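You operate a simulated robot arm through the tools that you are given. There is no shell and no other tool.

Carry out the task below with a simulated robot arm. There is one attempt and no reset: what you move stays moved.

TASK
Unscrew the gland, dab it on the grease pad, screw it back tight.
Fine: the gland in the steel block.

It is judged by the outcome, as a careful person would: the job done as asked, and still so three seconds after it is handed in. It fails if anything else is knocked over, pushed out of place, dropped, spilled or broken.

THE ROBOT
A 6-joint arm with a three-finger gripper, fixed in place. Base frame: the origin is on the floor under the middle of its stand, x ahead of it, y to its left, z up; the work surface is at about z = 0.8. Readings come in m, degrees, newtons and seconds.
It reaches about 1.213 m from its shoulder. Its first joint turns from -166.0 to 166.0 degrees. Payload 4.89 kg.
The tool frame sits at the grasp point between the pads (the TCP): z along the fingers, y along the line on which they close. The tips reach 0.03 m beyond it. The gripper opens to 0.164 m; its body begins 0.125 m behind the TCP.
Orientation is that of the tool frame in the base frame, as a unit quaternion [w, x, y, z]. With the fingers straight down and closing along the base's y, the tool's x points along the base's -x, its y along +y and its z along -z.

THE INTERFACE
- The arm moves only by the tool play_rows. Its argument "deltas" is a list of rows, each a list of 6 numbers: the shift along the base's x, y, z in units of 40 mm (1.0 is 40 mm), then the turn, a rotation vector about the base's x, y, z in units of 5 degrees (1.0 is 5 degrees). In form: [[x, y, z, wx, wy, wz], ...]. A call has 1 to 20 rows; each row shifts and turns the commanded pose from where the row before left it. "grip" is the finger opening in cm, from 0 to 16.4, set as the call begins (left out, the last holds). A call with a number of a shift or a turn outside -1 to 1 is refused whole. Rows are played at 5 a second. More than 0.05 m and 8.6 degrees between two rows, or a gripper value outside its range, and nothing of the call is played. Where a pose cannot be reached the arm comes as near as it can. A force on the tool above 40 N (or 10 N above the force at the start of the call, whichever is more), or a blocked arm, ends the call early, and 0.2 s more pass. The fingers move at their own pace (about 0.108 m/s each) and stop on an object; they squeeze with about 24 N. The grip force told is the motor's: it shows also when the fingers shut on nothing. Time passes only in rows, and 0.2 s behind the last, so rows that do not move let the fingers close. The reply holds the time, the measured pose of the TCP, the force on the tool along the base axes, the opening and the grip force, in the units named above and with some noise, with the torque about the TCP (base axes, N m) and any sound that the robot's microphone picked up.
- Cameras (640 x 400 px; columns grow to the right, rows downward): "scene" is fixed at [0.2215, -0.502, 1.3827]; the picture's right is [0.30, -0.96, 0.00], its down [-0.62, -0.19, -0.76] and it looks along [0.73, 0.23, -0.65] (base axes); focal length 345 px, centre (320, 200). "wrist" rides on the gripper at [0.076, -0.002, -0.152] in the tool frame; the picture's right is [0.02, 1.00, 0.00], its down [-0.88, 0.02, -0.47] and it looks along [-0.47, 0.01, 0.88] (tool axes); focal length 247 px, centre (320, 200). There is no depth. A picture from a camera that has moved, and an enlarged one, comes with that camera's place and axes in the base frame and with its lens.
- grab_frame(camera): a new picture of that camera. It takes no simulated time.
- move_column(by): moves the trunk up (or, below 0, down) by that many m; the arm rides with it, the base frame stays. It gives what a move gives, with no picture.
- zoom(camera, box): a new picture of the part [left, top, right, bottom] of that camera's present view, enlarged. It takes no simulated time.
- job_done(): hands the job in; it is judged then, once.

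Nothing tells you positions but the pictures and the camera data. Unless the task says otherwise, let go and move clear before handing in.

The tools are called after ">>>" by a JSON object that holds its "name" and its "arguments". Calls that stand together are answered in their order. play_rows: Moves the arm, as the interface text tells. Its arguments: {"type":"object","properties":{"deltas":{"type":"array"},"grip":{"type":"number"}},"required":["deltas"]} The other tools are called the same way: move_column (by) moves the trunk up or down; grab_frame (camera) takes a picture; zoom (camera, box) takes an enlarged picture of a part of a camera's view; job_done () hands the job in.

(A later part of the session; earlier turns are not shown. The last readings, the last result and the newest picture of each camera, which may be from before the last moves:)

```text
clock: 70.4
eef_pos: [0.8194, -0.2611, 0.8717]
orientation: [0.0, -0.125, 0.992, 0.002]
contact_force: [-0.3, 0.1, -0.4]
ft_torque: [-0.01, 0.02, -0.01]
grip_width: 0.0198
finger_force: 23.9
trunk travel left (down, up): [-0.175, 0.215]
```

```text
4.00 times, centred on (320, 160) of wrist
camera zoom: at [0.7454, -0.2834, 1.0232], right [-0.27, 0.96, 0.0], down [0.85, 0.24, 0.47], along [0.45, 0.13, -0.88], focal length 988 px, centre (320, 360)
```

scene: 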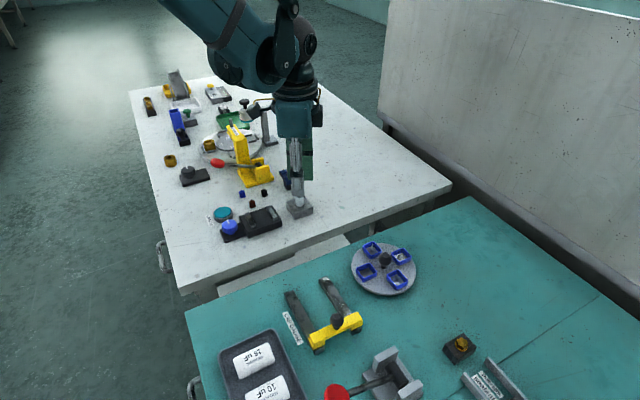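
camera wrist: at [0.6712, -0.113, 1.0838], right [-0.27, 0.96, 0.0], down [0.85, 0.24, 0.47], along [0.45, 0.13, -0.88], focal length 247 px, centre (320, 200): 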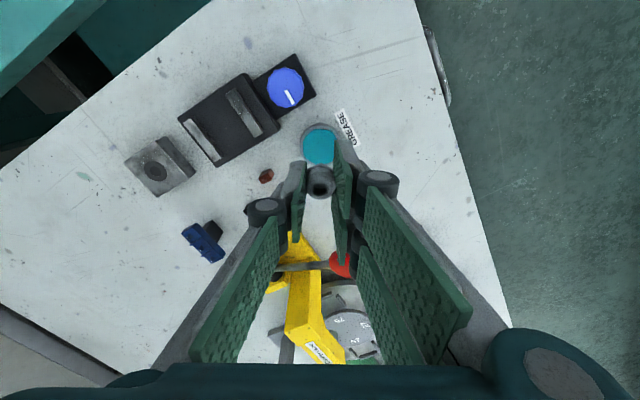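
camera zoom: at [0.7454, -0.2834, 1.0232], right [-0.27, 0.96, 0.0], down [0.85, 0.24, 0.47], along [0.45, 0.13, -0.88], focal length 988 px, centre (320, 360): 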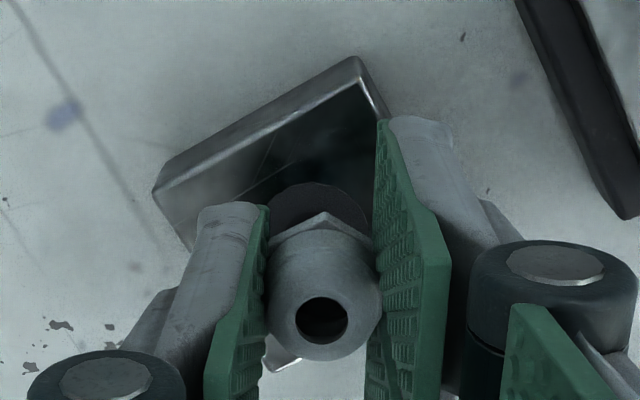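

Steady now, but about 3.1 mm in x and 1.3 mm in y from the hole axis; both the camera pose and the image agree. Correcting.

>>> {"name": "play_rows", "arguments": {"deltas": [[0.039, -0.016, 0, 0, 0, 0], [0.039, -0.017, 0, 0, 0, 0], [0, 0, 0, 0, 0, 0], [0, 0, 0, 0, 0, 0]]}}

>>> {"name": "zoom", "arguments": {"camera": "wrist", "box": [250, 110, 390, 210]}}

>>> {"name": "zoom", "arguments": {"camera": "scene", "box": [275, 165, 331, 220]}}

```text
clock: 71.4
eef_pos: [0.8224, -0.2611, 0.8716]
orientation: [0.0, -0.126, 0.992, 0.002]
contact_force: [-0.5, 0.4, 0.1]
ft_torque: [-0.02, -0.02, 0.02]
grip_width: 0.0197
finger_force: 24.6
trunk travel left (down, up): [-0.175, 0.215]
```

```text
4.00 times, centred on (320, 160) of wrist
camera zoom: at [0.7494, -0.2844, 1.0233], right [-0.27, 0.96, 0.0], down [0.85, 0.24, 0.47], along [0.45, 0.13, -0.88], focal length 988 px, centre (320, 360)
```

zoom: 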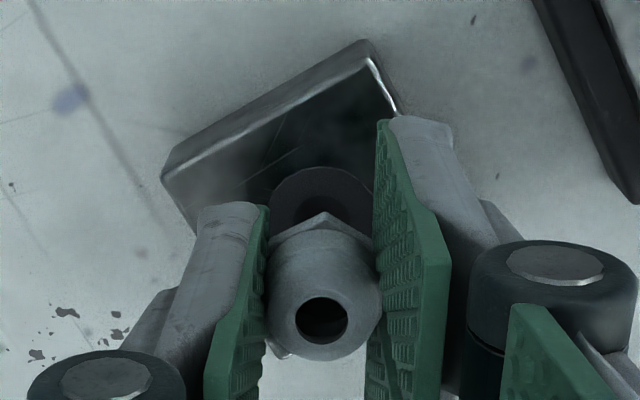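

```text
7.27 times, centred on (303, 192) of scene
camera zoom: at [0.2215, -0.502, 1.3827], right [0.3, -0.96, 0.0], down [-0.62, -0.19, -0.76], along [0.73, 0.23, -0.65], focal length 2508 px, centre (444, 254)
```

zoom: 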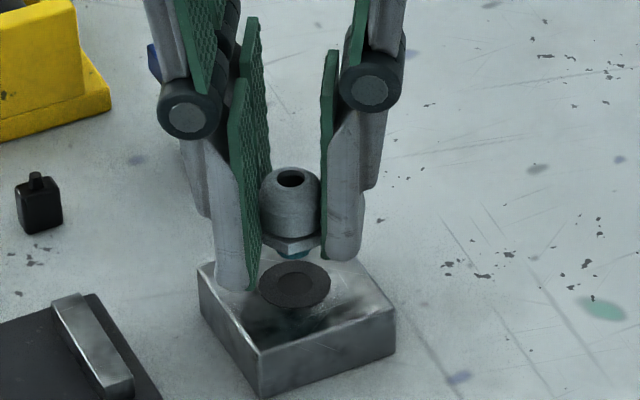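

The gland axis now projects onto the seal centre in the scene view, and the wrist view matches the pose where it came out. I'll lower most of the way.

>>> {"name": "play_rows", "arguments": {"deltas": [[-0.008, -0.003, -0.1, 0, 0, 0], [0, 0, -0.1, 0, 0, 0], [0, 0, -0.1, 0, 0, 0], [0, 0, 0, 0, 0, 0], [0, 0, 0, 0, 0, 0]]}}

>>> {"name": "zoom", "arguments": {"camera": "wrist", "box": [250, 110, 390, 210]}}

>>> {"name": "zoom", "arguments": {"camera": "scene", "box": [280, 180, 324, 215]}}

```text
clock: 72.6
eef_pos: [0.8223, -0.2618, 0.8596]
orientation: [0.001, -0.126, 0.992, 0.002]
contact_force: [0.8, 0.1, 0.4]
ft_torque: [0.0, 0.01, -0.02]
grip_width: 0.02
finger_force: 24.2
trunk travel left (down, up): [-0.175, 0.215]
```

```text
4.00 times, centred on (320, 160) of wrist
camera zoom: at [0.7494, -0.2852, 1.0112], right [-0.27, 0.96, 0.0], down [0.85, 0.24, 0.47], along [0.45, 0.13, -0.88], focal length 988 px, centre (320, 360)
```

zoom: 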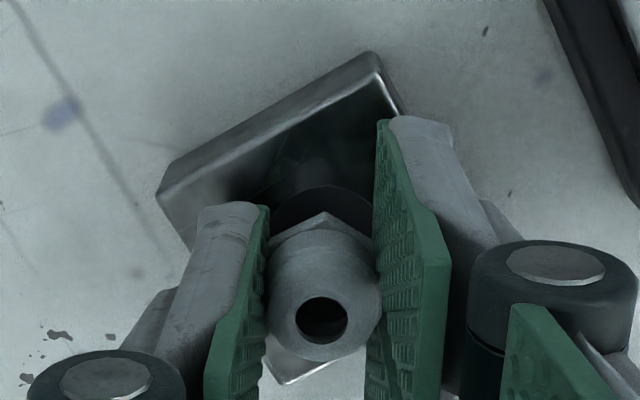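

```text
11.43 times, centred on (302, 198) of scene
camera zoom: at [0.2215, -0.502, 1.3827], right [0.3, -0.96, 0.0], down [-0.62, -0.19, -0.76], along [0.73, 0.23, -0.65], focal length 3941 px, centre (526, 229)
```

zoom: 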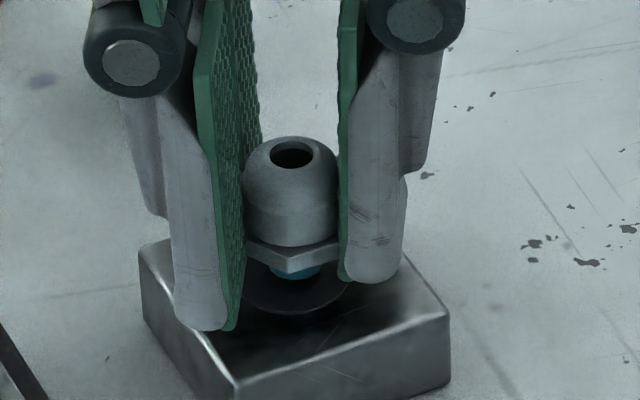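

The stud tip is just above the seal and well aligned laterally. I'll nudge slightly and lower in small steps, watching for contact.

>>> {"name": "play_rows", "arguments": {"deltas": [[-0.015, 0.01, -0.025, 0, 0, 0], [0, 0, -0.05, 0, 0, 0], [0, 0, 0, 0, 0, 0]]}}

>>> {"name": "zoom", "arguments": {"camera": "wrist", "box": [250, 110, 390, 210]}}

>>> {"name": "zoom", "arguments": {"camera": "scene", "box": [280, 180, 324, 215]}}

```text
clock: 73.4
eef_pos: [0.8199, -0.262, 0.856]
orientation: [-0.001, -0.125, 0.992, 0.002]
contact_force: [-13.3, 1.2, -13.2]
ft_torque: [-0.01, 0.42, -0.02]
grip_width: 0.0197
finger_force: 24.6
trunk travel left (down, up): [-0.175, 0.215]
```

```text
4.00 times, centred on (320, 160) of wrist
camera zoom: at [0.7478, -0.285, 1.0082], right [-0.27, 0.96, 0.0], down [0.85, 0.24, 0.47], along [0.45, 0.13, -0.88], focal length 988 px, centre (320, 360)
```

zoom: 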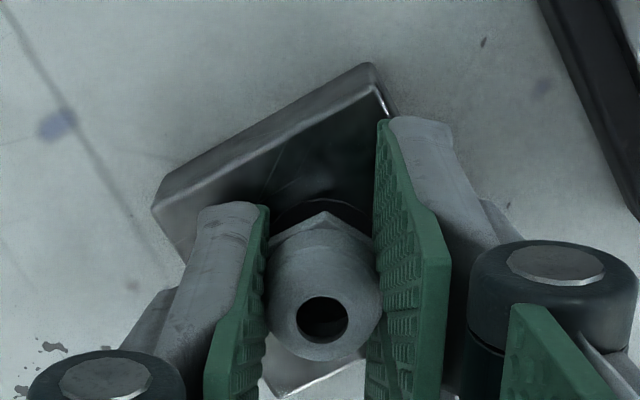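

```text
11.43 times, centred on (302, 198) of scene
camera zoom: at [0.2215, -0.502, 1.3827], right [0.3, -0.96, 0.0], down [-0.62, -0.19, -0.76], along [0.73, 0.23, -0.65], focal length 3941 px, centre (526, 229)
```

zoom: 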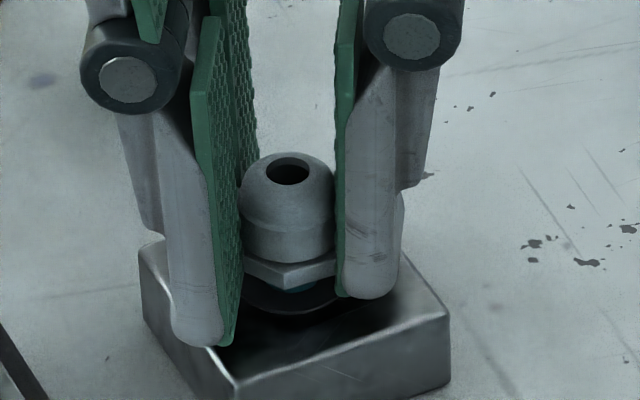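

The force (-13, 1, -13 N) looks like the thread catching and drawing the gland in. I'll ease toward it, then start turning clockwise 20° and check.

>>> {"name": "play_rows", "arguments": {"deltas": [[-0.009, 0.0005, -0.009, 0, 0, 0], [-0.0022, 0, -0.0006, 0, 0, -1], [-0.0022, 0.0001, -0.0006, 0, 0, -1], [-0.0021, 0.0003, -0.0006, 0, 0, -1], [-0.0021, 0.0005, -0.0006, 0, 0, -1], [0, 0, 0, 0, 0, 0]]}}

>>> {"name": "zoom", "arguments": {"camera": "scene", "box": [280, 180, 324, 215]}}

>>> {"name": "zoom", "arguments": {"camera": "wrist", "box": [250, 110, 390, 210]}}

```text
clock: 74.8
eef_pos: [0.8198, -0.2614, 0.856]
orientation: [0.001, 0.05, 0.999, 0.002]
contact_force: [-0.3, 0.5, -0.6]
ft_torque: [-0.03, 0.04, 0.01]
grip_width: 0.0199
finger_force: 24.5
trunk travel left (down, up): [-0.175, 0.215]
```

```text
11.43 times, centred on (302, 198) of scene
camera zoom: at [0.2215, -0.502, 1.3827], right [0.3, -0.96, 0.0], down [-0.62, -0.19, -0.76], along [0.73, 0.23, -0.65], focal length 3941 px, centre (526, 229)
```

zoom: 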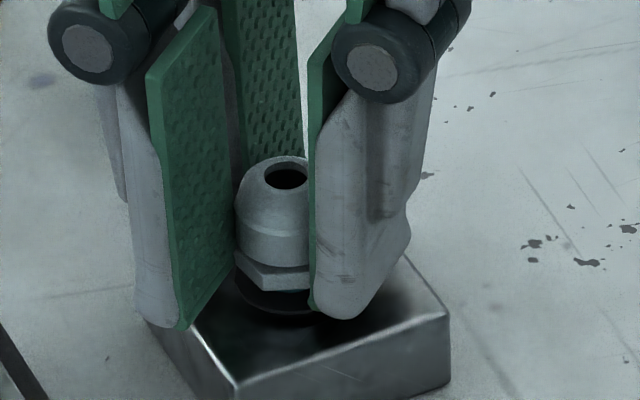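

```text
4.00 times, centred on (320, 160) of wrist
camera zoom: at [0.7443, -0.2581, 1.0073], right [0.08, 1.0, 0.0], down [0.88, -0.07, 0.47], along [0.47, -0.03, -0.88], focal length 988 px, centre (320, 360)
```

zoom: 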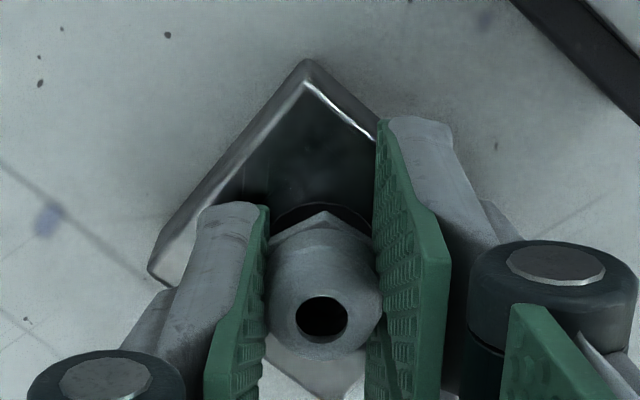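

Forces are near zero. I'll continue turning clockwise 40° with the feed and check whether the thread is holding.

>>> {"name": "play_rows", "arguments": {"deltas": [[-0.002, 0.0007, -0.0006, 0, 0, -1], [-0.0019, 0.0009, -0.0006, 0, 0, -1], [-0.0019, 0.001, -0.0006, 0, 0, -1], [-0.0017, 0.0012, -0.0006, 0, 0, -1], [-0.0017, 0.0014, -0.0006, 0, 0, -1], [-0.0016, 0.0015, -0.0006, 0, 0, -1], [-0.0014, 0.0016, -0.0006, 0, 0, -1], [-0.0012, 0.0017, -0.0006, 0, 0, -1], [0, 0, 0, 0, 0, 0]]}}

>>> {"name": "zoom", "arguments": {"camera": "scene", "box": [280, 180, 324, 215]}}

>>> {"name": "zoom", "arguments": {"camera": "wrist", "box": [250, 110, 390, 210]}}

```text
clock: 76.8
eef_pos: [0.8203, -0.2619, 0.8556]
orientation: [0.0, 0.388, 0.922, 0.002]
contact_force: [-0.2, -0.2, -0.1]
ft_torque: [0.0, 0.0, 0.03]
grip_width: 0.02
finger_force: 23.5
trunk travel left (down, up): [-0.175, 0.215]
```

```text
11.43 times, centred on (302, 198) of scene
camera zoom: at [0.2215, -0.502, 1.3827], right [0.3, -0.96, 0.0], down [-0.62, -0.19, -0.76], along [0.73, 0.23, -0.65], focal length 3941 px, centre (526, 229)
```

zoom: 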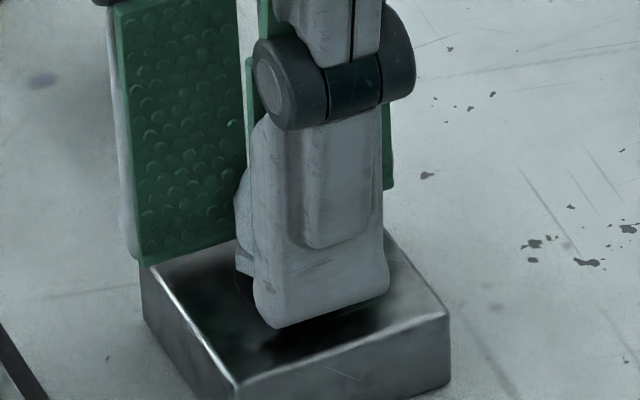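

```text
4.00 times, centred on (320, 160) of wrist
camera zoom: at [0.7661, -0.2099, 1.0075], right [0.7, 0.71, 0.0], down [0.63, -0.62, 0.47], along [0.34, -0.33, -0.88], focal length 988 px, centre (320, 360)
```

zoom: 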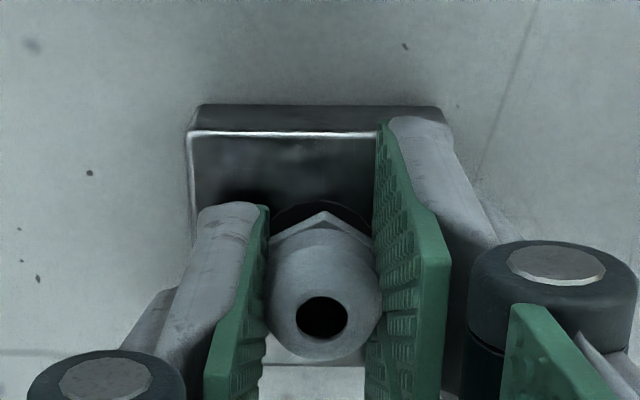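

Forces stay at zero, so I suspect the gland isn't threaded yet. I'll lower in sub-millimetre steps to find the engagement.

>>> {"name": "play_rows", "arguments": {"deltas": [[0, 0, -0.015, 0, 0, 0], [0, 0, 0, 0, 0, 0]]}}

>>> {"name": "play_rows", "arguments": {"deltas": [[0, 0, -0.015, 0, 0, 0], [0, 0, 0, 0, 0, 0]]}}

>>> {"name": "zoom", "arguments": {"camera": "wrist", "box": [250, 110, 390, 210]}}

```text
clock: 77.4
eef_pos: [0.8215, -0.2614, 0.8555]
orientation: [0.001, 0.387, 0.922, 0.001]
contact_force: [-0.2, 0.1, 0.5]
ft_torque: [-0.01, 0.02, -0.02]
grip_width: 0.0197
finger_force: 24.4
trunk travel left (down, up): [-0.175, 0.215]
```

```text
clock: 78.0
eef_pos: [0.8202, -0.2605, 0.8548]
orientation: [0.0, 0.387, 0.922, 0.001]
contact_force: [0.8, 0.3, -0.6]
ft_torque: [0.0, 0.0, -0.01]
grip_width: 0.0199
finger_force: 24.1
trunk travel left (down, up): [-0.175, 0.215]
```

```text
4.00 times, centred on (320, 160) of wrist
camera zoom: at [0.7654, -0.2105, 1.0071], right [0.7, 0.71, 0.0], down [0.63, -0.62, 0.47], along [0.34, -0.33, -0.88], focal length 988 px, centre (320, 360)
```

zoom: 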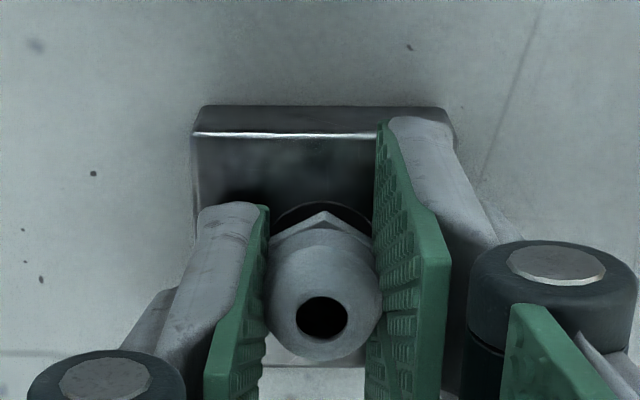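

Still free. The arm only moved 0.4 mm for the 1.2 mm commanded, so it has some stiction. I'll keep lowering in small steps.

>>> {"name": "play_rows", "arguments": {"deltas": [[0, 0, -0.025, 0, 0, 0], [0, 0, 0, 0, 0, 0]]}}

>>> {"name": "play_rows", "arguments": {"deltas": [[0, 0, -0.025, 0, 0, 0], [0, 0, 0, 0, 0, 0]]}}

>>> {"name": "zoom", "arguments": {"camera": "wrist", "box": [250, 110, 390, 210]}}

```text
clock: 78.6
eef_pos: [0.8186, -0.2622, 0.8541]
orientation: [0.002, 0.388, 0.922, 0.002]
contact_force: [-0.3, 0.4, -0.5]
ft_torque: [0.0, -0.01, -0.03]
grip_width: 0.0197
finger_force: 23.9
trunk travel left (down, up): [-0.175, 0.215]
```

```text
clock: 79.2
eef_pos: [0.8208, -0.2614, 0.8536]
orientation: [0.001, 0.388, 0.922, 0.002]
contact_force: [-0.2, -1.0, 0.8]
ft_torque: [0.02, -0.01, 0.02]
grip_width: 0.0198
finger_force: 23.9
trunk travel left (down, up): [-0.175, 0.215]
```

```text
4.00 times, centred on (320, 160) of wrist
camera zoom: at [0.7658, -0.2103, 1.0045], right [0.7, 0.71, 0.0], down [0.63, -0.62, 0.47], along [0.34, -0.33, -0.88], focal length 988 px, centre (320, 360)
```

zoom: 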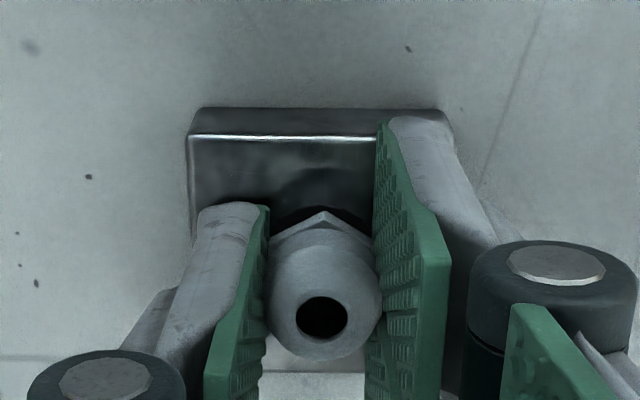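

>>> {"name": "play_rows", "arguments": {"deltas": [[0, 0, -0.02, 0, 0, 0], [0, 0, 0, 0, 0, 0]]}}

>>> {"name": "zoom", "arguments": {"camera": "scene", "box": [280, 180, 324, 215]}}

>>> {"name": "zoom", "arguments": {"camera": "wrist", "box": [290, 140, 350, 190]}}

```text
clock: 79.8
eef_pos: [0.8202, -0.261, 0.8515]
orientation: [0.001, 0.387, 0.922, 0.002]
contact_force: [-0.4, 0.2, -1.0]
ft_torque: [-0.03, -0.01, -0.02]
grip_width: 0.0198
finger_force: 23.5
trunk travel left (down, up): [-0.175, 0.215]
```

```text
11.43 times, centred on (302, 198) of scene
camera zoom: at [0.2215, -0.502, 1.3827], right [0.3, -0.96, 0.0], down [-0.62, -0.19, -0.76], along [0.73, 0.23, -0.65], focal length 3941 px, centre (526, 229)
```

zoom: 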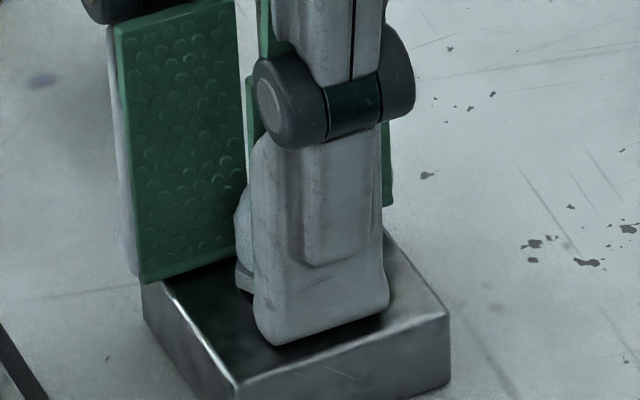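

```text
8.00 times, centred on (320, 165) of wrist
camera zoom: at [0.7656, -0.2099, 1.0031], right [0.7, 0.71, 0.0], down [0.63, -0.62, 0.47], along [0.34, -0.33, -0.88], focal length 1976 px, centre (320, 480)
```

zoom: 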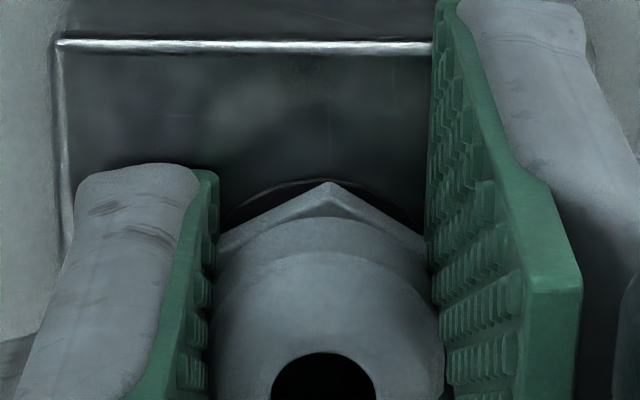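

The gland is deep in the hole now with zero force, so the thread hasn't caught. I'll try turning clockwise here, close to the seated height, and watch for the thread to pick up.

>>> {"name": "play_rows", "arguments": {"deltas": [[-0.001, 0.0003, 0, 0, 0, -1], [-0.001, 0.0004, 0, 0, 0, -1], [-0.001, 0.0005, 0, 0, 0, -1], [-0.001, 0.0005, 0, 0, 0, -1], [0, 0, 0, 0, 0, 0]]}}

>>> {"name": "zoom", "arguments": {"camera": "wrist", "box": [250, 110, 390, 210]}}

>>> {"name": "zoom", "arguments": {"camera": "scene", "box": [280, 180, 324, 215]}}

```text
clock: 81.0
eef_pos: [0.8188, -0.262, 0.852]
orientation: [0.002, 0.543, 0.84, 0.002]
contact_force: [-0.3, -0.3, -1.2]
ft_torque: [0.03, 0.01, -0.03]
grip_width: 0.0198
finger_force: 24.0
trunk travel left (down, up): [-0.175, 0.215]
```

```text
4.00 times, centred on (320, 160) of wrist
camera zoom: at [0.7863, -0.1946, 1.0034], right [0.9, 0.43, 0.0], down [0.38, -0.8, 0.47], along [0.21, -0.43, -0.88], focal length 988 px, centre (320, 360)
```

zoom: 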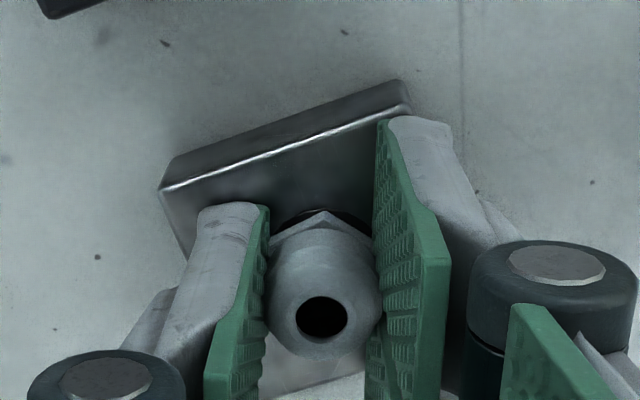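

```text
11.43 times, centred on (302, 198) of scene
camera zoom: at [0.2215, -0.502, 1.3827], right [0.3, -0.96, 0.0], down [-0.62, -0.19, -0.76], along [0.73, 0.23, -0.65], focal length 3941 px, centre (526, 229)
```

zoom: 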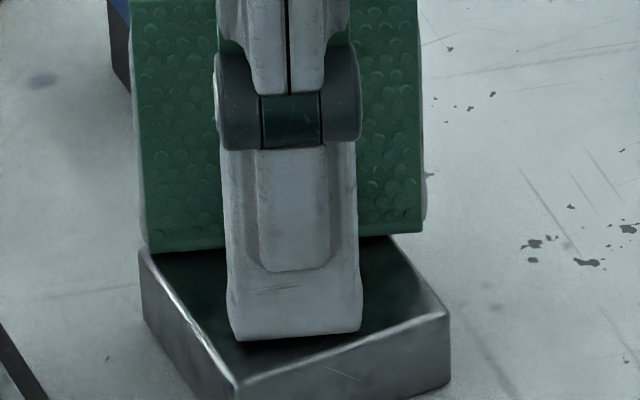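

Still free. I'll lift out, rotate back counter-clockwise in free air for a long clockwise stroke, then realign precisely and re-enter, watching for the moment the thread grabs.

>>> {"name": "play_rows", "arguments": {"deltas": [[0, 0, 0.1, 0, 0, 0], [0, 0, 0.15, 0, 0, 0], [0, 0, 0.25, 0, 0, 0], [0, 0, 0, 0, 0, 1], [0, 0, 0, 0, 0, 1], [0, 0, 0, 0, 0, 1], [0, 0, 0, 0, 0, 1], [0, 0, 0, 0, 0, 1], [0, 0, 0, 0, 0, 1], [0, 0, 0, 0, 0, 1], [0, 0, 0, 0, 0, 1], [0, 0, 0, 0, 0, 1], [0, 0, 0, 0, 0, 1], [0, 0, 0, 0, 0, 1], [0, 0, 0, 0, 0, 1], [0, 0, 0, 0, 0, 1], [0, 0, 0, 0, 0, 1], [0, 0, 0, 0, 0, 1], [0, 0, 0, 0, 0, 1], [0, 0, 0, 0, 0, 0]]}}

>>> {"name": "zoom", "arguments": {"camera": "scene", "box": [275, 165, 331, 220]}}

>>> {"name": "zoom", "arguments": {"camera": "wrist", "box": [250, 110, 390, 210]}}

```text
clock: 85.2
eef_pos: [0.8195, -0.2615, 0.8718]
orientation: [0.0, -0.126, 0.992, 0.002]
contact_force: [-0.1, 0.4, 0.0]
ft_torque: [0.0, -0.01, -0.02]
grip_width: 0.0198
finger_force: 24.1
trunk travel left (down, up): [-0.175, 0.215]
```

```text
7.27 times, centred on (303, 192) of scene
camera zoom: at [0.2215, -0.502, 1.3827], right [0.3, -0.96, 0.0], down [-0.62, -0.19, -0.76], along [0.73, 0.23, -0.65], focal length 2508 px, centre (444, 254)
```

zoom: 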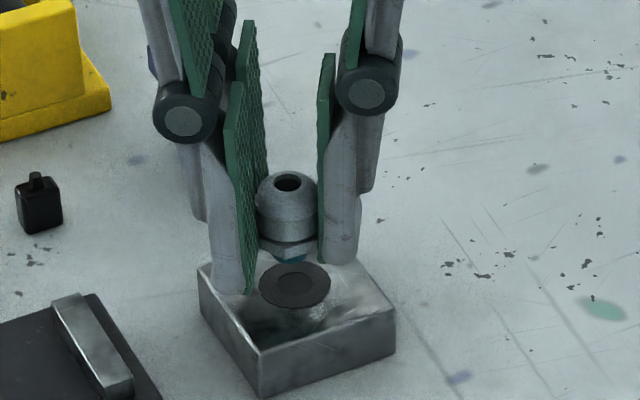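

```text
4.00 times, centred on (320, 160) of wrist
camera zoom: at [0.7463, -0.2843, 1.0241], right [-0.27, 0.96, 0.0], down [0.85, 0.24, 0.47], along [0.45, 0.13, -0.88], focal length 988 px, centre (320, 360)
```

zoom: 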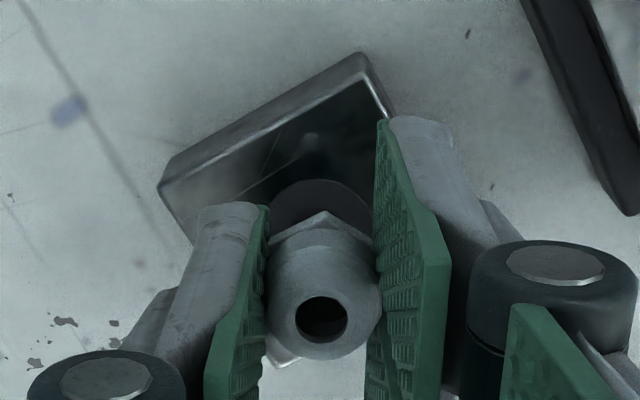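

Above the hole again at the orientation I calibrated. I'll shift about +1.7 mm in x and -0.5 mm in y and lower to just above engagement.

>>> {"name": "play_rows", "arguments": {"deltas": [[0.0425, -0.0125, -0.06, 0, 0, 0], [0, 0, -0.1, 0, 0, 0], [0, 0, -0.1, 0, 0, 0], [0, 0, 0, 0, 0, 0], [0, 0, 0, 0, 0, 0]]}}

>>> {"name": "zoom", "arguments": {"camera": "scene", "box": [280, 180, 324, 215]}}

>>> {"name": "zoom", "arguments": {"camera": "wrist", "box": [250, 110, 390, 210]}}

```text
clock: 86.4
eef_pos: [0.8213, -0.2623, 0.8615]
orientation: [0.0, -0.126, 0.992, 0.001]
contact_force: [0.2, -0.2, -0.5]
ft_torque: [0.01, -0.02, -0.01]
grip_width: 0.0198
finger_force: 24.2
trunk travel left (down, up): [-0.175, 0.215]
```

```text
11.43 times, centred on (302, 198) of scene
camera zoom: at [0.2215, -0.502, 1.3827], right [0.3, -0.96, 0.0], down [-0.62, -0.19, -0.76], along [0.73, 0.23, -0.65], focal length 3941 px, centre (526, 229)
```

zoom: 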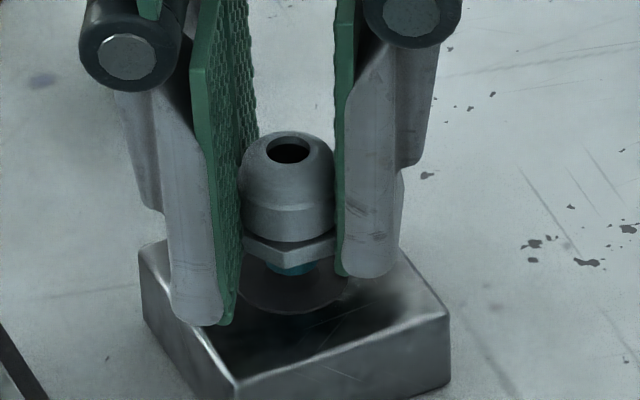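

```text
4.00 times, centred on (320, 160) of wrist
camera zoom: at [0.7484, -0.2849, 1.0135], right [-0.27, 0.96, 0.0], down [0.85, 0.24, 0.47], along [0.45, 0.13, -0.88], focal length 988 px, centre (320, 360)
```

zoom: 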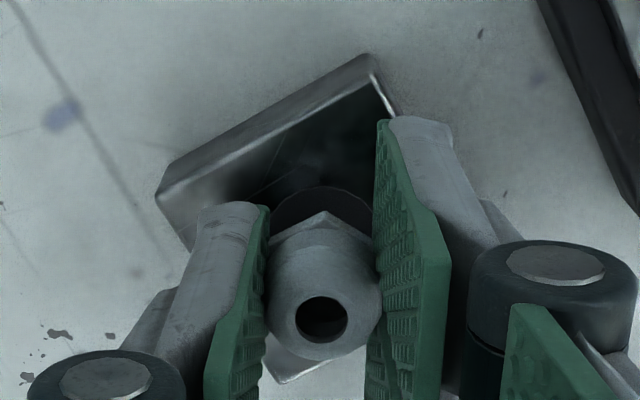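

The alignment looks right in both views. I'll lower in 0.8 mm steps, watching for the thread to catch.

>>> {"name": "play_rows", "arguments": {"deltas": [[0, 0, -0.02, 0, 0, 0], [0, 0, -0.02, 0, 0, 0], [0, 0, 0, 0, 0, 0]]}}

>>> {"name": "play_rows", "arguments": {"deltas": [[0, 0, -0.02, 0, 0, 0], [0, 0, 0, 0, 0, 0]]}}

>>> {"name": "play_rows", "arguments": {"deltas": [[0, 0, -0.02, 0, 0, 0], [0, 0, 0, 0, 0, 0]]}}

>>> {"name": "zoom", "arguments": {"camera": "wrist", "box": [250, 110, 390, 210]}}

```text
clock: 87.2
eef_pos: [0.8224, -0.2621, 0.8613]
orientation: [-0.001, -0.125, 0.992, 0.002]
contact_force: [-0.2, 1.0, -0.4]
ft_torque: [0.02, 0.0, -0.01]
grip_width: 0.0198
finger_force: 23.8
trunk travel left (down, up): [-0.175, 0.215]
```

```text
clock: 87.8
eef_pos: [0.8235, -0.2628, 0.8595]
orientation: [-0.001, -0.126, 0.992, 0.002]
contact_force: [-0.1, -0.3, 0.2]
ft_torque: [0.02, 0.02, -0.02]
grip_width: 0.0199
finger_force: 24.2
trunk travel left (down, up): [-0.175, 0.215]
```

```text
clock: 88.4
eef_pos: [0.8224, -0.2614, 0.8581]
orientation: [0.0, -0.125, 0.992, 0.002]
contact_force: [-3.9, 0.9, -0.3]
ft_torque: [0.02, 0.13, -0.02]
grip_width: 0.0199
finger_force: 24.3
trunk travel left (down, up): [-0.175, 0.215]
```

```text
4.00 times, centred on (320, 160) of wrist
camera zoom: at [0.7494, -0.285, 1.0099], right [-0.27, 0.96, 0.0], down [0.85, 0.24, 0.47], along [0.45, 0.13, -0.88], focal length 988 px, centre (320, 360)
```

zoom: 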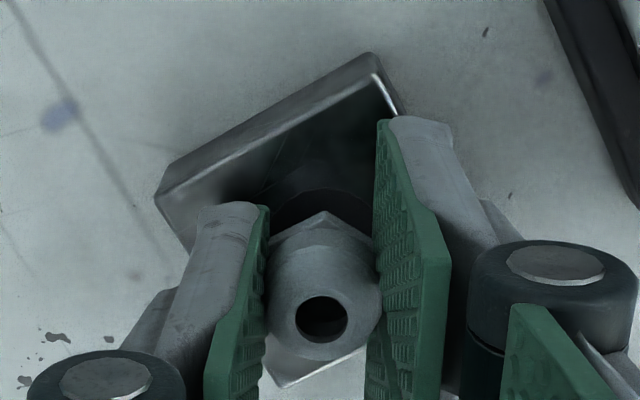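

A -3.9 N side force has just appeared, so the thread seems to be catching. I'll turn clockwise 10° without other motion and see whether it holds.

>>> {"name": "play_rows", "arguments": {"deltas": [[0, 0, 0, 0, 0, -1], [0, 0, 0, 0, 0, -1], [0, 0, 0, 0, 0, 0]]}}

>>> {"name": "zoom", "arguments": {"camera": "wrist", "box": [250, 110, 390, 210]}}

>>> {"name": "zoom", "arguments": {"camera": "scene", "box": [280, 180, 324, 215]}}

```text
clock: 89.2
eef_pos: [0.8216, -0.2639, 0.8582]
orientation: [0.0, -0.038, 0.999, 0.001]
contact_force: [-3.7, -0.7, -0.2]
ft_torque: [0.01, 0.1, -0.03]
grip_width: 0.0198
finger_force: 24.0
trunk travel left (down, up): [-0.175, 0.215]
```

```text
4.00 times, centred on (320, 160) of wrist
camera zoom: at [0.7466, -0.2718, 1.01], right [-0.1, 1.0, 0.0], down [0.88, 0.08, 0.47], along [0.47, 0.05, -0.88], focal length 988 px, centre (320, 360)
```

zoom: 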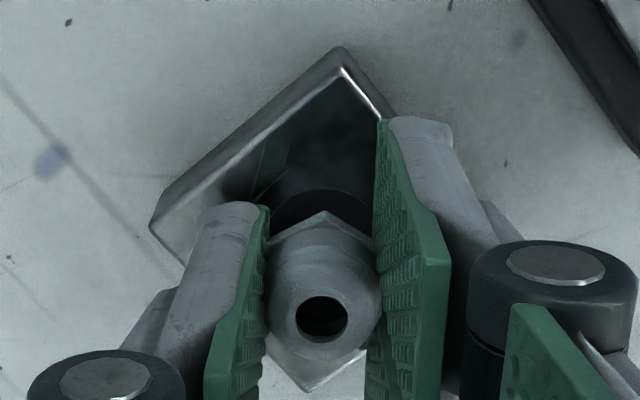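

```text
11.43 times, centred on (302, 198) of scene
camera zoom: at [0.2215, -0.502, 1.3827], right [0.3, -0.96, 0.0], down [-0.62, -0.19, -0.76], along [0.73, 0.23, -0.65], focal length 3941 px, centre (526, 229)
```

zoom: 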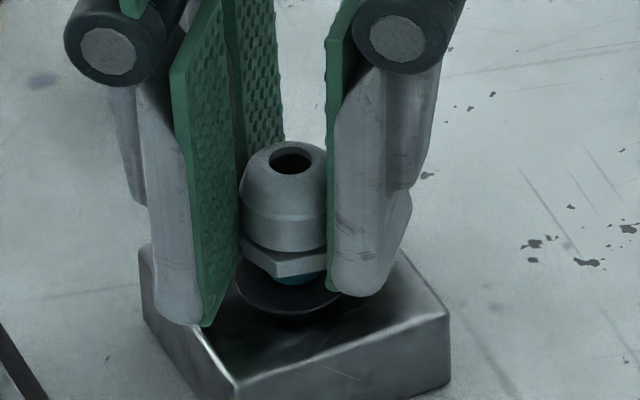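

The steady -3.7 N looks like the stud rubbing the side of the hole rather than a thread catching. I'll centre it by about -1.2 mm in x, then lower until there's real upward contact at the thread start before turning.

>>> {"name": "play_rows", "arguments": {"deltas": [[-0.03, 0, 0, 0, 0, 0], [0, 0, 0, 0, 0, 0]]}}

>>> {"name": "zoom", "arguments": {"camera": "wrist", "box": [250, 110, 390, 210]}}

```text
clock: 89.8
eef_pos: [0.8214, -0.2618, 0.8577]
orientation: [0.0, -0.038, 0.999, 0.002]
contact_force: [-1.0, 0.3, 0.1]
ft_torque: [0.0, -0.02, 0.01]
grip_width: 0.0198
finger_force: 24.6
trunk travel left (down, up): [-0.175, 0.215]
```

```text
4.00 times, centred on (320, 160) of wrist
camera zoom: at [0.7451, -0.2717, 1.01], right [-0.1, 1.0, 0.0], down [0.88, 0.08, 0.47], along [0.47, 0.05, -0.88], focal length 988 px, centre (320, 360)
```

zoom: 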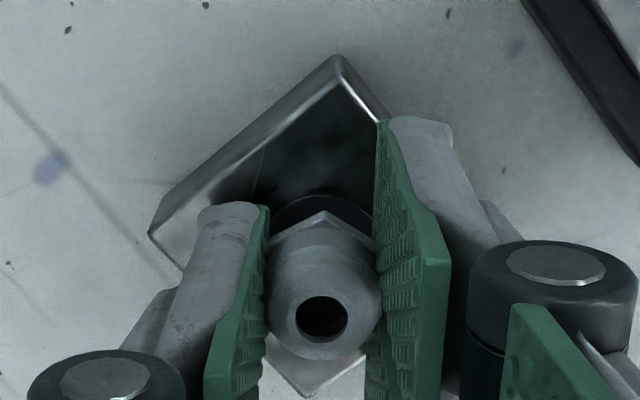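

Centred and free. Lowering in 1 mm steps until upward contact.

>>> {"name": "play_rows", "arguments": {"deltas": [[0, 0, -0.025, 0, 0, 0], [0, 0, -0.025, 0, 0, 0], [0, 0, 0, 0, 0, 0]]}}

>>> {"name": "play_rows", "arguments": {"deltas": [[0, 0, -0.025, 0, 0, 0], [0, 0, -0.025, 0, 0, 0], [0, 0, 0, 0, 0, 0]]}}

>>> {"name": "zoom", "arguments": {"camera": "wrist", "box": [250, 110, 390, 210]}}

>>> {"name": "zoom", "arguments": {"camera": "scene", "box": [280, 180, 324, 215]}}

```text
clock: 90.6
eef_pos: [0.8202, -0.261, 0.8563]
orientation: [-0.001, -0.039, 0.999, 0.002]
contact_force: [-4.7, -0.4, -13.9]
ft_torque: [-0.11, 0.17, 0.04]
grip_width: 0.0198
finger_force: 24.3
trunk travel left (down, up): [-0.175, 0.215]
```

```text
clock: 91.4
eef_pos: [0.8204, -0.2624, 0.8552]
orientation: [0.0, -0.039, 0.999, 0.002]
contact_force: [-0.5, -0.4, 0.2]
ft_torque: [-0.01, 0.01, 0.03]
grip_width: 0.0198
finger_force: 24.6
trunk travel left (down, up): [-0.175, 0.215]
```

```text
4.00 times, centred on (320, 160) of wrist
camera zoom: at [0.7448, -0.2716, 1.0069], right [-0.1, 1.0, 0.0], down [0.88, 0.08, 0.47], along [0.47, 0.05, -0.88], focal length 988 px, centre (320, 360)
```

zoom: 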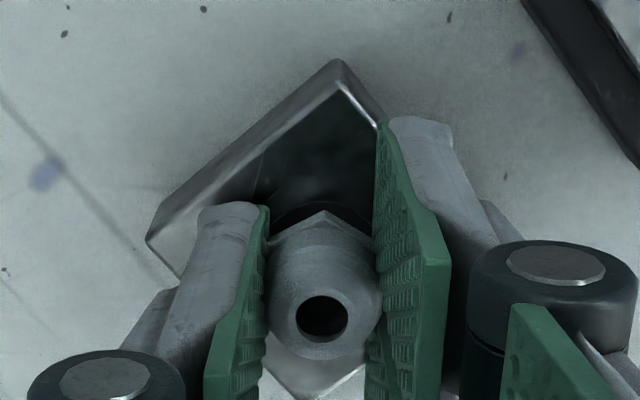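

```text
11.43 times, centred on (302, 198) of scene
camera zoom: at [0.2215, -0.502, 1.3827], right [0.3, -0.96, 0.0], down [-0.62, -0.19, -0.76], along [0.73, 0.23, -0.65], focal length 3941 px, centre (526, 229)
```

zoom: 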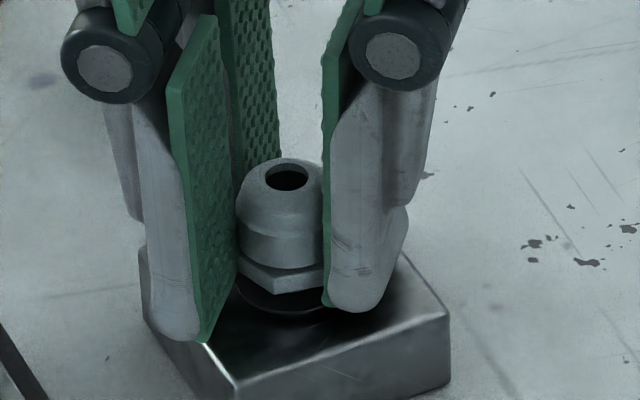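

At roughly cam-z 1.008 the tool was pulled down (-13.9 N), as on the first attempt, and pushing straight on released it. That seems to be the thread start. I'll go back up, come down finely to that point and turn there instead of pushing through.

>>> {"name": "play_rows", "arguments": {"deltas": [[0, 0, 0.05, 0, 0, 0], [0, 0, 0.05, 0, 0, 0], [0, 0, 0, 0, 0, 0]]}}

>>> {"name": "zoom", "arguments": {"camera": "wrist", "box": [250, 110, 390, 210]}}

```text
clock: 92.2
eef_pos: [0.8194, -0.2625, 0.8574]
orientation: [0.0, -0.038, 0.999, 0.001]
contact_force: [0.7, 0.2, -0.7]
ft_torque: [-0.01, 0.0, 0.01]
grip_width: 0.0194
finger_force: 24.0
trunk travel left (down, up): [-0.175, 0.215]
```

```text
4.00 times, centred on (320, 160) of wrist
camera zoom: at [0.7447, -0.2718, 1.0096], right [-0.1, 1.0, 0.0], down [0.88, 0.08, 0.47], along [0.47, 0.05, -0.88], focal length 988 px, centre (320, 360)
```

zoom: 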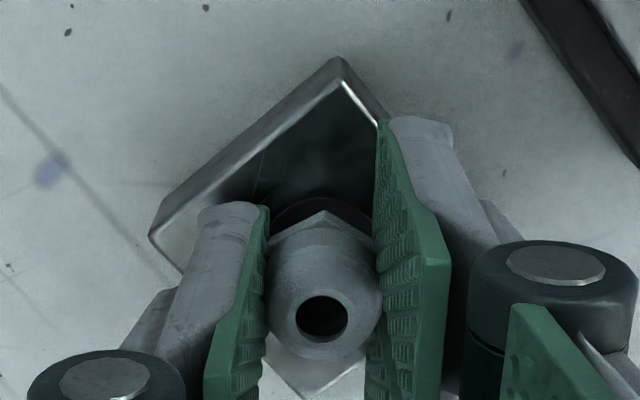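

>>> {"name": "play_rows", "arguments": {"deltas": [[0, 0, -0.01, 0, 0, 0], [0, 0, 0, 0, 0, 0]]}}

>>> {"name": "play_rows", "arguments": {"deltas": [[0, 0, -0.01, 0, 0, 0], [0, 0, 0, 0, 0, 0]]}}

>>> {"name": "play_rows", "arguments": {"deltas": [[0, 0, -0.01, 0, 0, 0], [0, 0, 0, 0, 0, 0]]}}

>>> {"name": "zoom", "arguments": {"camera": "wrist", "box": [250, 110, 390, 210]}}

```text
clock: 92.8
eef_pos: [0.8191, -0.2611, 0.8576]
orientation: [0.0, -0.038, 0.999, 0.002]
contact_force: [0.8, -0.2, -1.2]
ft_torque: [-0.03, -0.03, 0.01]
grip_width: 0.0199
finger_force: 23.8
trunk travel left (down, up): [-0.175, 0.215]
```

```text
clock: 93.4
eef_pos: [0.8201, -0.2622, 0.8587]
orientation: [0.0, -0.038, 0.999, 0.001]
contact_force: [-0.2, -0.1, 0.0]
ft_torque: [0.0, -0.02, 0.02]
grip_width: 0.0198
finger_force: 24.2
trunk travel left (down, up): [-0.175, 0.215]
```

```text
clock: 94.0
eef_pos: [0.82, -0.2614, 0.8558]
orientation: [0.0, -0.039, 0.999, 0.002]
contact_force: [-0.1, -0.2, 0.4]
ft_torque: [-0.01, -0.01, -0.02]
grip_width: 0.0197
finger_force: 24.0
trunk travel left (down, up): [-0.175, 0.215]
```

```text
4.00 times, centred on (320, 160) of wrist
camera zoom: at [0.7442, -0.2712, 1.0089], right [-0.1, 1.0, 0.0], down [0.88, 0.08, 0.47], along [0.47, 0.05, -0.88], focal length 988 px, centre (320, 360)
```

zoom: 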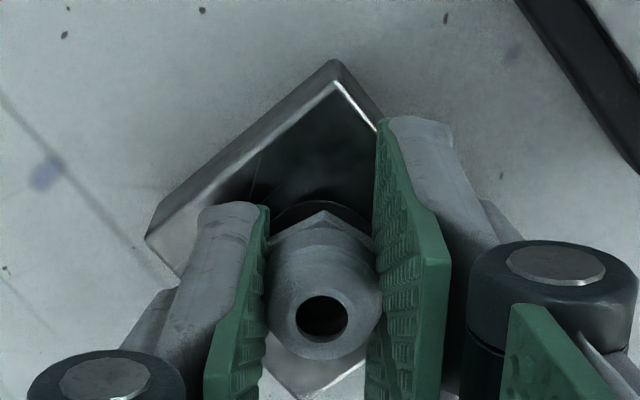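

>>> {"name": "play_rows", "arguments": {"deltas": [[0.006, -0.006, -0.01, 0, 0, 0], [0, 0, 0, 0, 0, 0]]}}

>>> {"name": "play_rows", "arguments": {"deltas": [[0, 0, -0.01, 0, 0, 0], [0, 0, 0, 0, 0, 0]]}}

>>> {"name": "zoom", "arguments": {"camera": "wrist", "box": [250, 110, 390, 210]}}

```text
clock: 94.6
eef_pos: [0.8189, -0.2616, 0.8574]
orientation: [-0.001, -0.039, 0.999, 0.002]
contact_force: [0.6, -0.1, -0.4]
ft_torque: [-0.01, 0.02, -0.03]
grip_width: 0.0198
finger_force: 23.4
trunk travel left (down, up): [-0.175, 0.215]
```

```text
clock: 95.2
eef_pos: [0.8202, -0.2628, 0.8566]
orientation: [0.0, -0.039, 0.999, 0.002]
contact_force: [0.3, 0.3, -0.3]
ft_torque: [0.0, 0.01, 0.04]
grip_width: 0.0196
finger_force: 23.7
trunk travel left (down, up): [-0.175, 0.215]
```

```text
4.00 times, centred on (320, 160) of wrist
camera zoom: at [0.7448, -0.2715, 1.0084], right [-0.1, 1.0, 0.0], down [0.88, 0.08, 0.47], along [0.47, 0.05, -0.88], focal length 988 px, centre (320, 360)
```

zoom: 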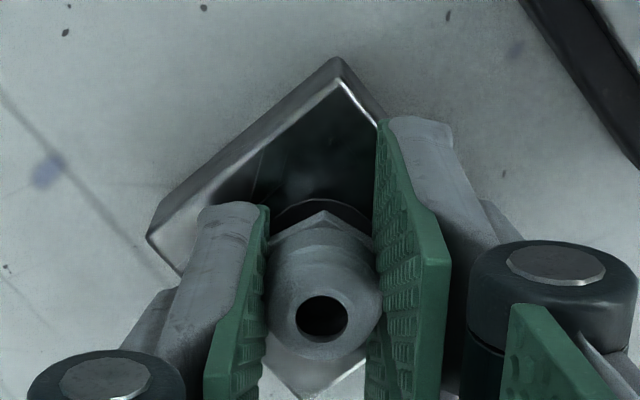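

>>> {"name": "play_rows", "arguments": {"deltas": [[0, 0, -0.015, 0, 0, 0], [0, 0, 0, 0, 0, 0]]}}

>>> {"name": "play_rows", "arguments": {"deltas": [[0, 0, -0.015, 0, 0, 0], [0, 0, 0, 0, 0, 0]]}}

>>> {"name": "play_rows", "arguments": {"deltas": [[0, 0, -0.015, 0, 0, 0], [0, 0, 0, 0, 0, 0]]}}

>>> {"name": "zoom", "arguments": {"camera": "wrist", "box": [250, 110, 390, 210]}}

```text
clock: 95.8
eef_pos: [0.8208, -0.2622, 0.8552]
orientation: [0.001, -0.039, 0.999, 0.002]
contact_force: [0.9, -0.2, -0.4]
ft_torque: [0.0, -0.02, 0.04]
grip_width: 0.02
finger_force: 23.9
trunk travel left (down, up): [-0.175, 0.215]
```

```text
clock: 96.4
eef_pos: [0.8213, -0.2624, 0.8557]
orientation: [0.001, -0.038, 0.999, 0.002]
contact_force: [-0.2, 0.0, 0.2]
ft_torque: [0.0, -0.02, -0.02]
grip_width: 0.0197
finger_force: 23.9
trunk travel left (down, up): [-0.175, 0.215]
```

```text
clock: 97.0
eef_pos: [0.8211, -0.2628, 0.8555]
orientation: [0.0, -0.039, 0.999, 0.002]
contact_force: [0.3, -0.3, 0.1]
ft_torque: [0.01, -0.02, 0.01]
grip_width: 0.0196
finger_force: 25.1
trunk travel left (down, up): [-0.175, 0.215]
```

```text
4.00 times, centred on (320, 160) of wrist
camera zoom: at [0.745, -0.2717, 1.0061], right [-0.1, 1.0, 0.0], down [0.88, 0.08, 0.47], along [0.47, 0.05, -0.88], focal length 988 px, centre (320, 360)
```

zoom: 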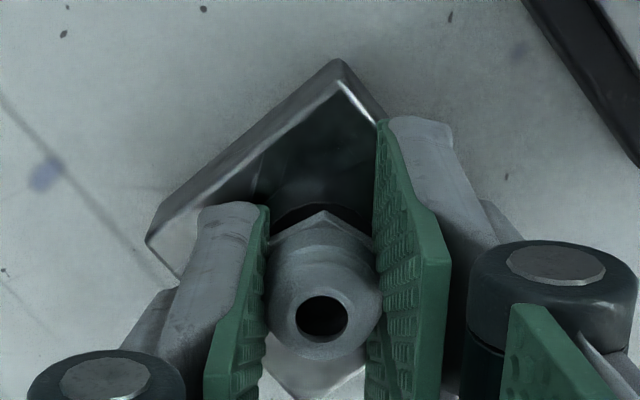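

No catch this time, so I'll continue down to the actual bottom contact, in 0.6 mm steps.

>>> {"name": "play_rows", "arguments": {"deltas": [[0, 0, -0.02, 0, 0, 0], [0, 0, -0.02, 0, 0, 0], [0, 0, 0, 0, 0, 0]]}}

>>> {"name": "play_rows", "arguments": {"deltas": [[0, 0, -0.02, 0, 0, 0], [0, 0, 0, 0, 0, 0]]}}

>>> {"name": "play_rows", "arguments": {"deltas": [[0, 0, -0.02, 0, 0, 0], [0, 0, 0, 0, 0, 0]]}}

>>> {"name": "zoom", "arguments": {"camera": "wrist", "box": [250, 110, 390, 210]}}

>>> {"name": "zoom", "arguments": {"camera": "scene", "box": [280, 180, 324, 215]}}

```text
clock: 97.8
eef_pos: [0.8201, -0.2628, 0.8518]
orientation: [0.0, -0.038, 0.999, 0.002]
contact_force: [-0.2, 0.0, 0.4]
ft_torque: [0.0, 0.02, -0.04]
grip_width: 0.0201
finger_force: 23.9
trunk travel left (down, up): [-0.175, 0.215]
```

```text
clock: 98.4
eef_pos: [0.8201, -0.2615, 0.8518]
orientation: [0.0, -0.038, 0.999, 0.002]
contact_force: [-0.3, -0.3, 0.5]
ft_torque: [0.01, 0.0, 0.05]
grip_width: 0.0197
finger_force: 24.0
trunk travel left (down, up): [-0.175, 0.215]
```

```text
clock: 99.0
eef_pos: [0.82, -0.2623, 0.8522]
orientation: [0.0, -0.037, 0.999, 0.003]
contact_force: [-0.2, 0.6, -0.2]
ft_torque: [0.01, -0.02, 0.03]
grip_width: 0.02
finger_force: 24.1
trunk travel left (down, up): [-0.175, 0.215]
```

```text
4.00 times, centred on (320, 160) of wrist
camera zoom: at [0.7445, -0.2719, 1.0029], right [-0.1, 1.0, 0.0], down [0.88, 0.08, 0.47], along [0.47, 0.05, -0.88], focal length 988 px, centre (320, 360)
```

zoom: 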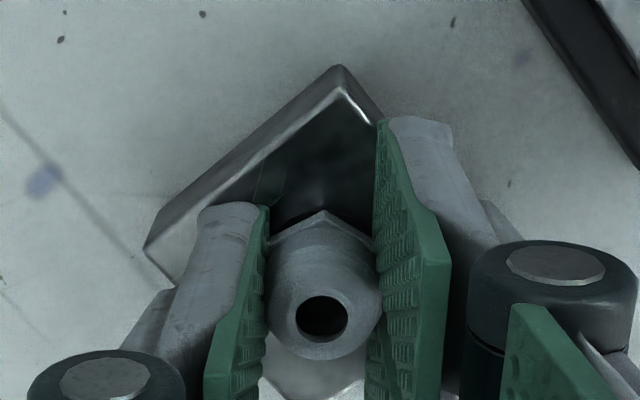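

```text
11.43 times, centred on (302, 198) of scene
camera zoom: at [0.2215, -0.502, 1.3827], right [0.3, -0.96, 0.0], down [-0.62, -0.19, -0.76], along [0.73, 0.23, -0.65], focal length 3941 px, centre (526, 229)
```

zoom: 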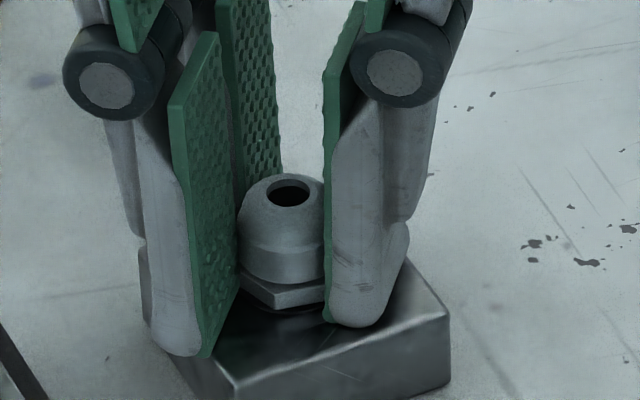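

The gland is now about 0.3 mm above its seated height with no resistance. From the pictures it released about 3 mm above its seat, so the thread start should be there, and I haven't yet turned at that height. I'll raise about 2.7 mm and turn clockwise there.

>>> {"name": "play_rows", "arguments": {"deltas": [[0, 0, 0.035, 0, 0, 0], [0, 0, 0.035, 0, 0, 0], [0, 0, 0, 0, 0, 0]]}}

>>> {"name": "zoom", "arguments": {"camera": "wrist", "box": [250, 110, 390, 210]}}

>>> {"name": "zoom", "arguments": {"camera": "scene", "box": [280, 180, 324, 215]}}

```text
clock: 99.8
eef_pos: [0.8199, -0.2617, 0.8542]
orientation: [0.0, -0.037, 0.999, 0.002]
contact_force: [-0.2, 0.3, -0.3]
ft_torque: [0.01, -0.01, -0.04]
grip_width: 0.0199
finger_force: 24.1
trunk travel left (down, up): [-0.175, 0.215]
```

```text
4.00 times, centred on (320, 160) of wrist
camera zoom: at [0.7446, -0.2717, 1.0058], right [-0.1, 1.0, 0.0], down [0.88, 0.08, 0.47], along [0.47, 0.05, -0.88], focal length 988 px, centre (320, 360)
```

zoom: 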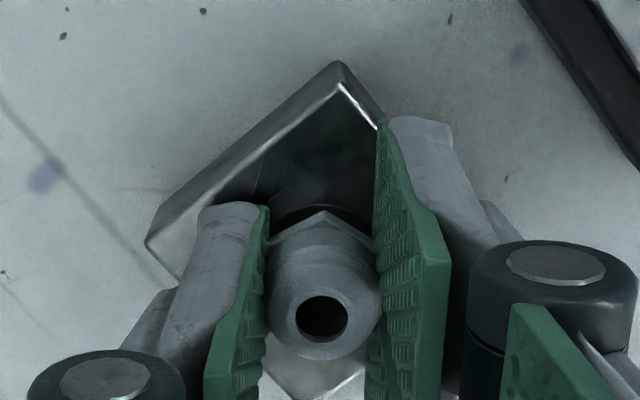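

```text
11.43 times, centred on (302, 198) of scene
camera zoom: at [0.2215, -0.502, 1.3827], right [0.3, -0.96, 0.0], down [-0.62, -0.19, -0.76], along [0.73, 0.23, -0.65], focal length 3941 px, centre (526, 229)
```

zoom: 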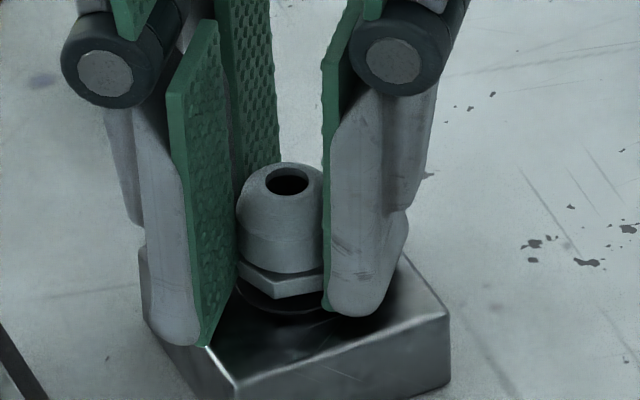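

The gland is at the same height as when it released. Turning clockwise 20° here with a slight downward feed.

>>> {"name": "play_rows", "arguments": {"deltas": [[-0.0011, 0, -0.001, 0, 0, -1], [-0.0011, 0, -0.001, 0, 0, -1], [-0.0011, 0.0001, -0.001, 0, 0, -1], [-0.0011, 0.0002, -0.001, 0, 0, -1], [0, 0, 0, 0, 0, 0]]}}

>>> {"name": "zoom", "arguments": {"camera": "wrist", "box": [250, 110, 390, 210]}}

```text
clock: 101.0
eef_pos: [0.8194, -0.2652, 0.8554]
orientation: [0.0, 0.136, 0.991, 0.002]
contact_force: [0.8, -0.5, 0.0]
ft_torque: [-0.01, 0.01, -0.01]
grip_width: 0.0198
finger_force: 23.8
trunk travel left (down, up): [-0.175, 0.215]
```

```text
4.00 times, centred on (320, 160) of wrist
camera zoom: at [0.746, -0.247, 1.0064], right [0.25, 0.97, 0.0], down [0.85, -0.22, 0.47], along [0.46, -0.11, -0.88], focal length 988 px, centre (320, 360)
```

zoom: 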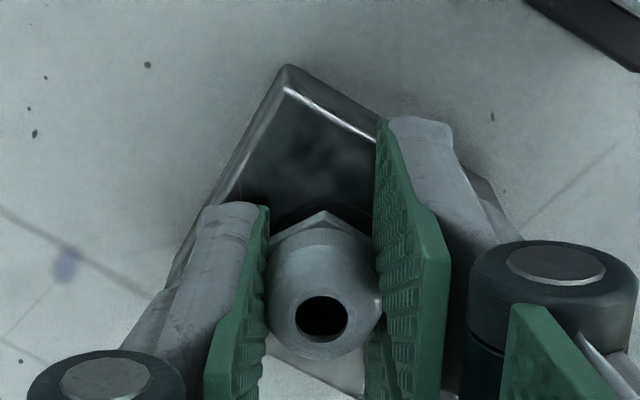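

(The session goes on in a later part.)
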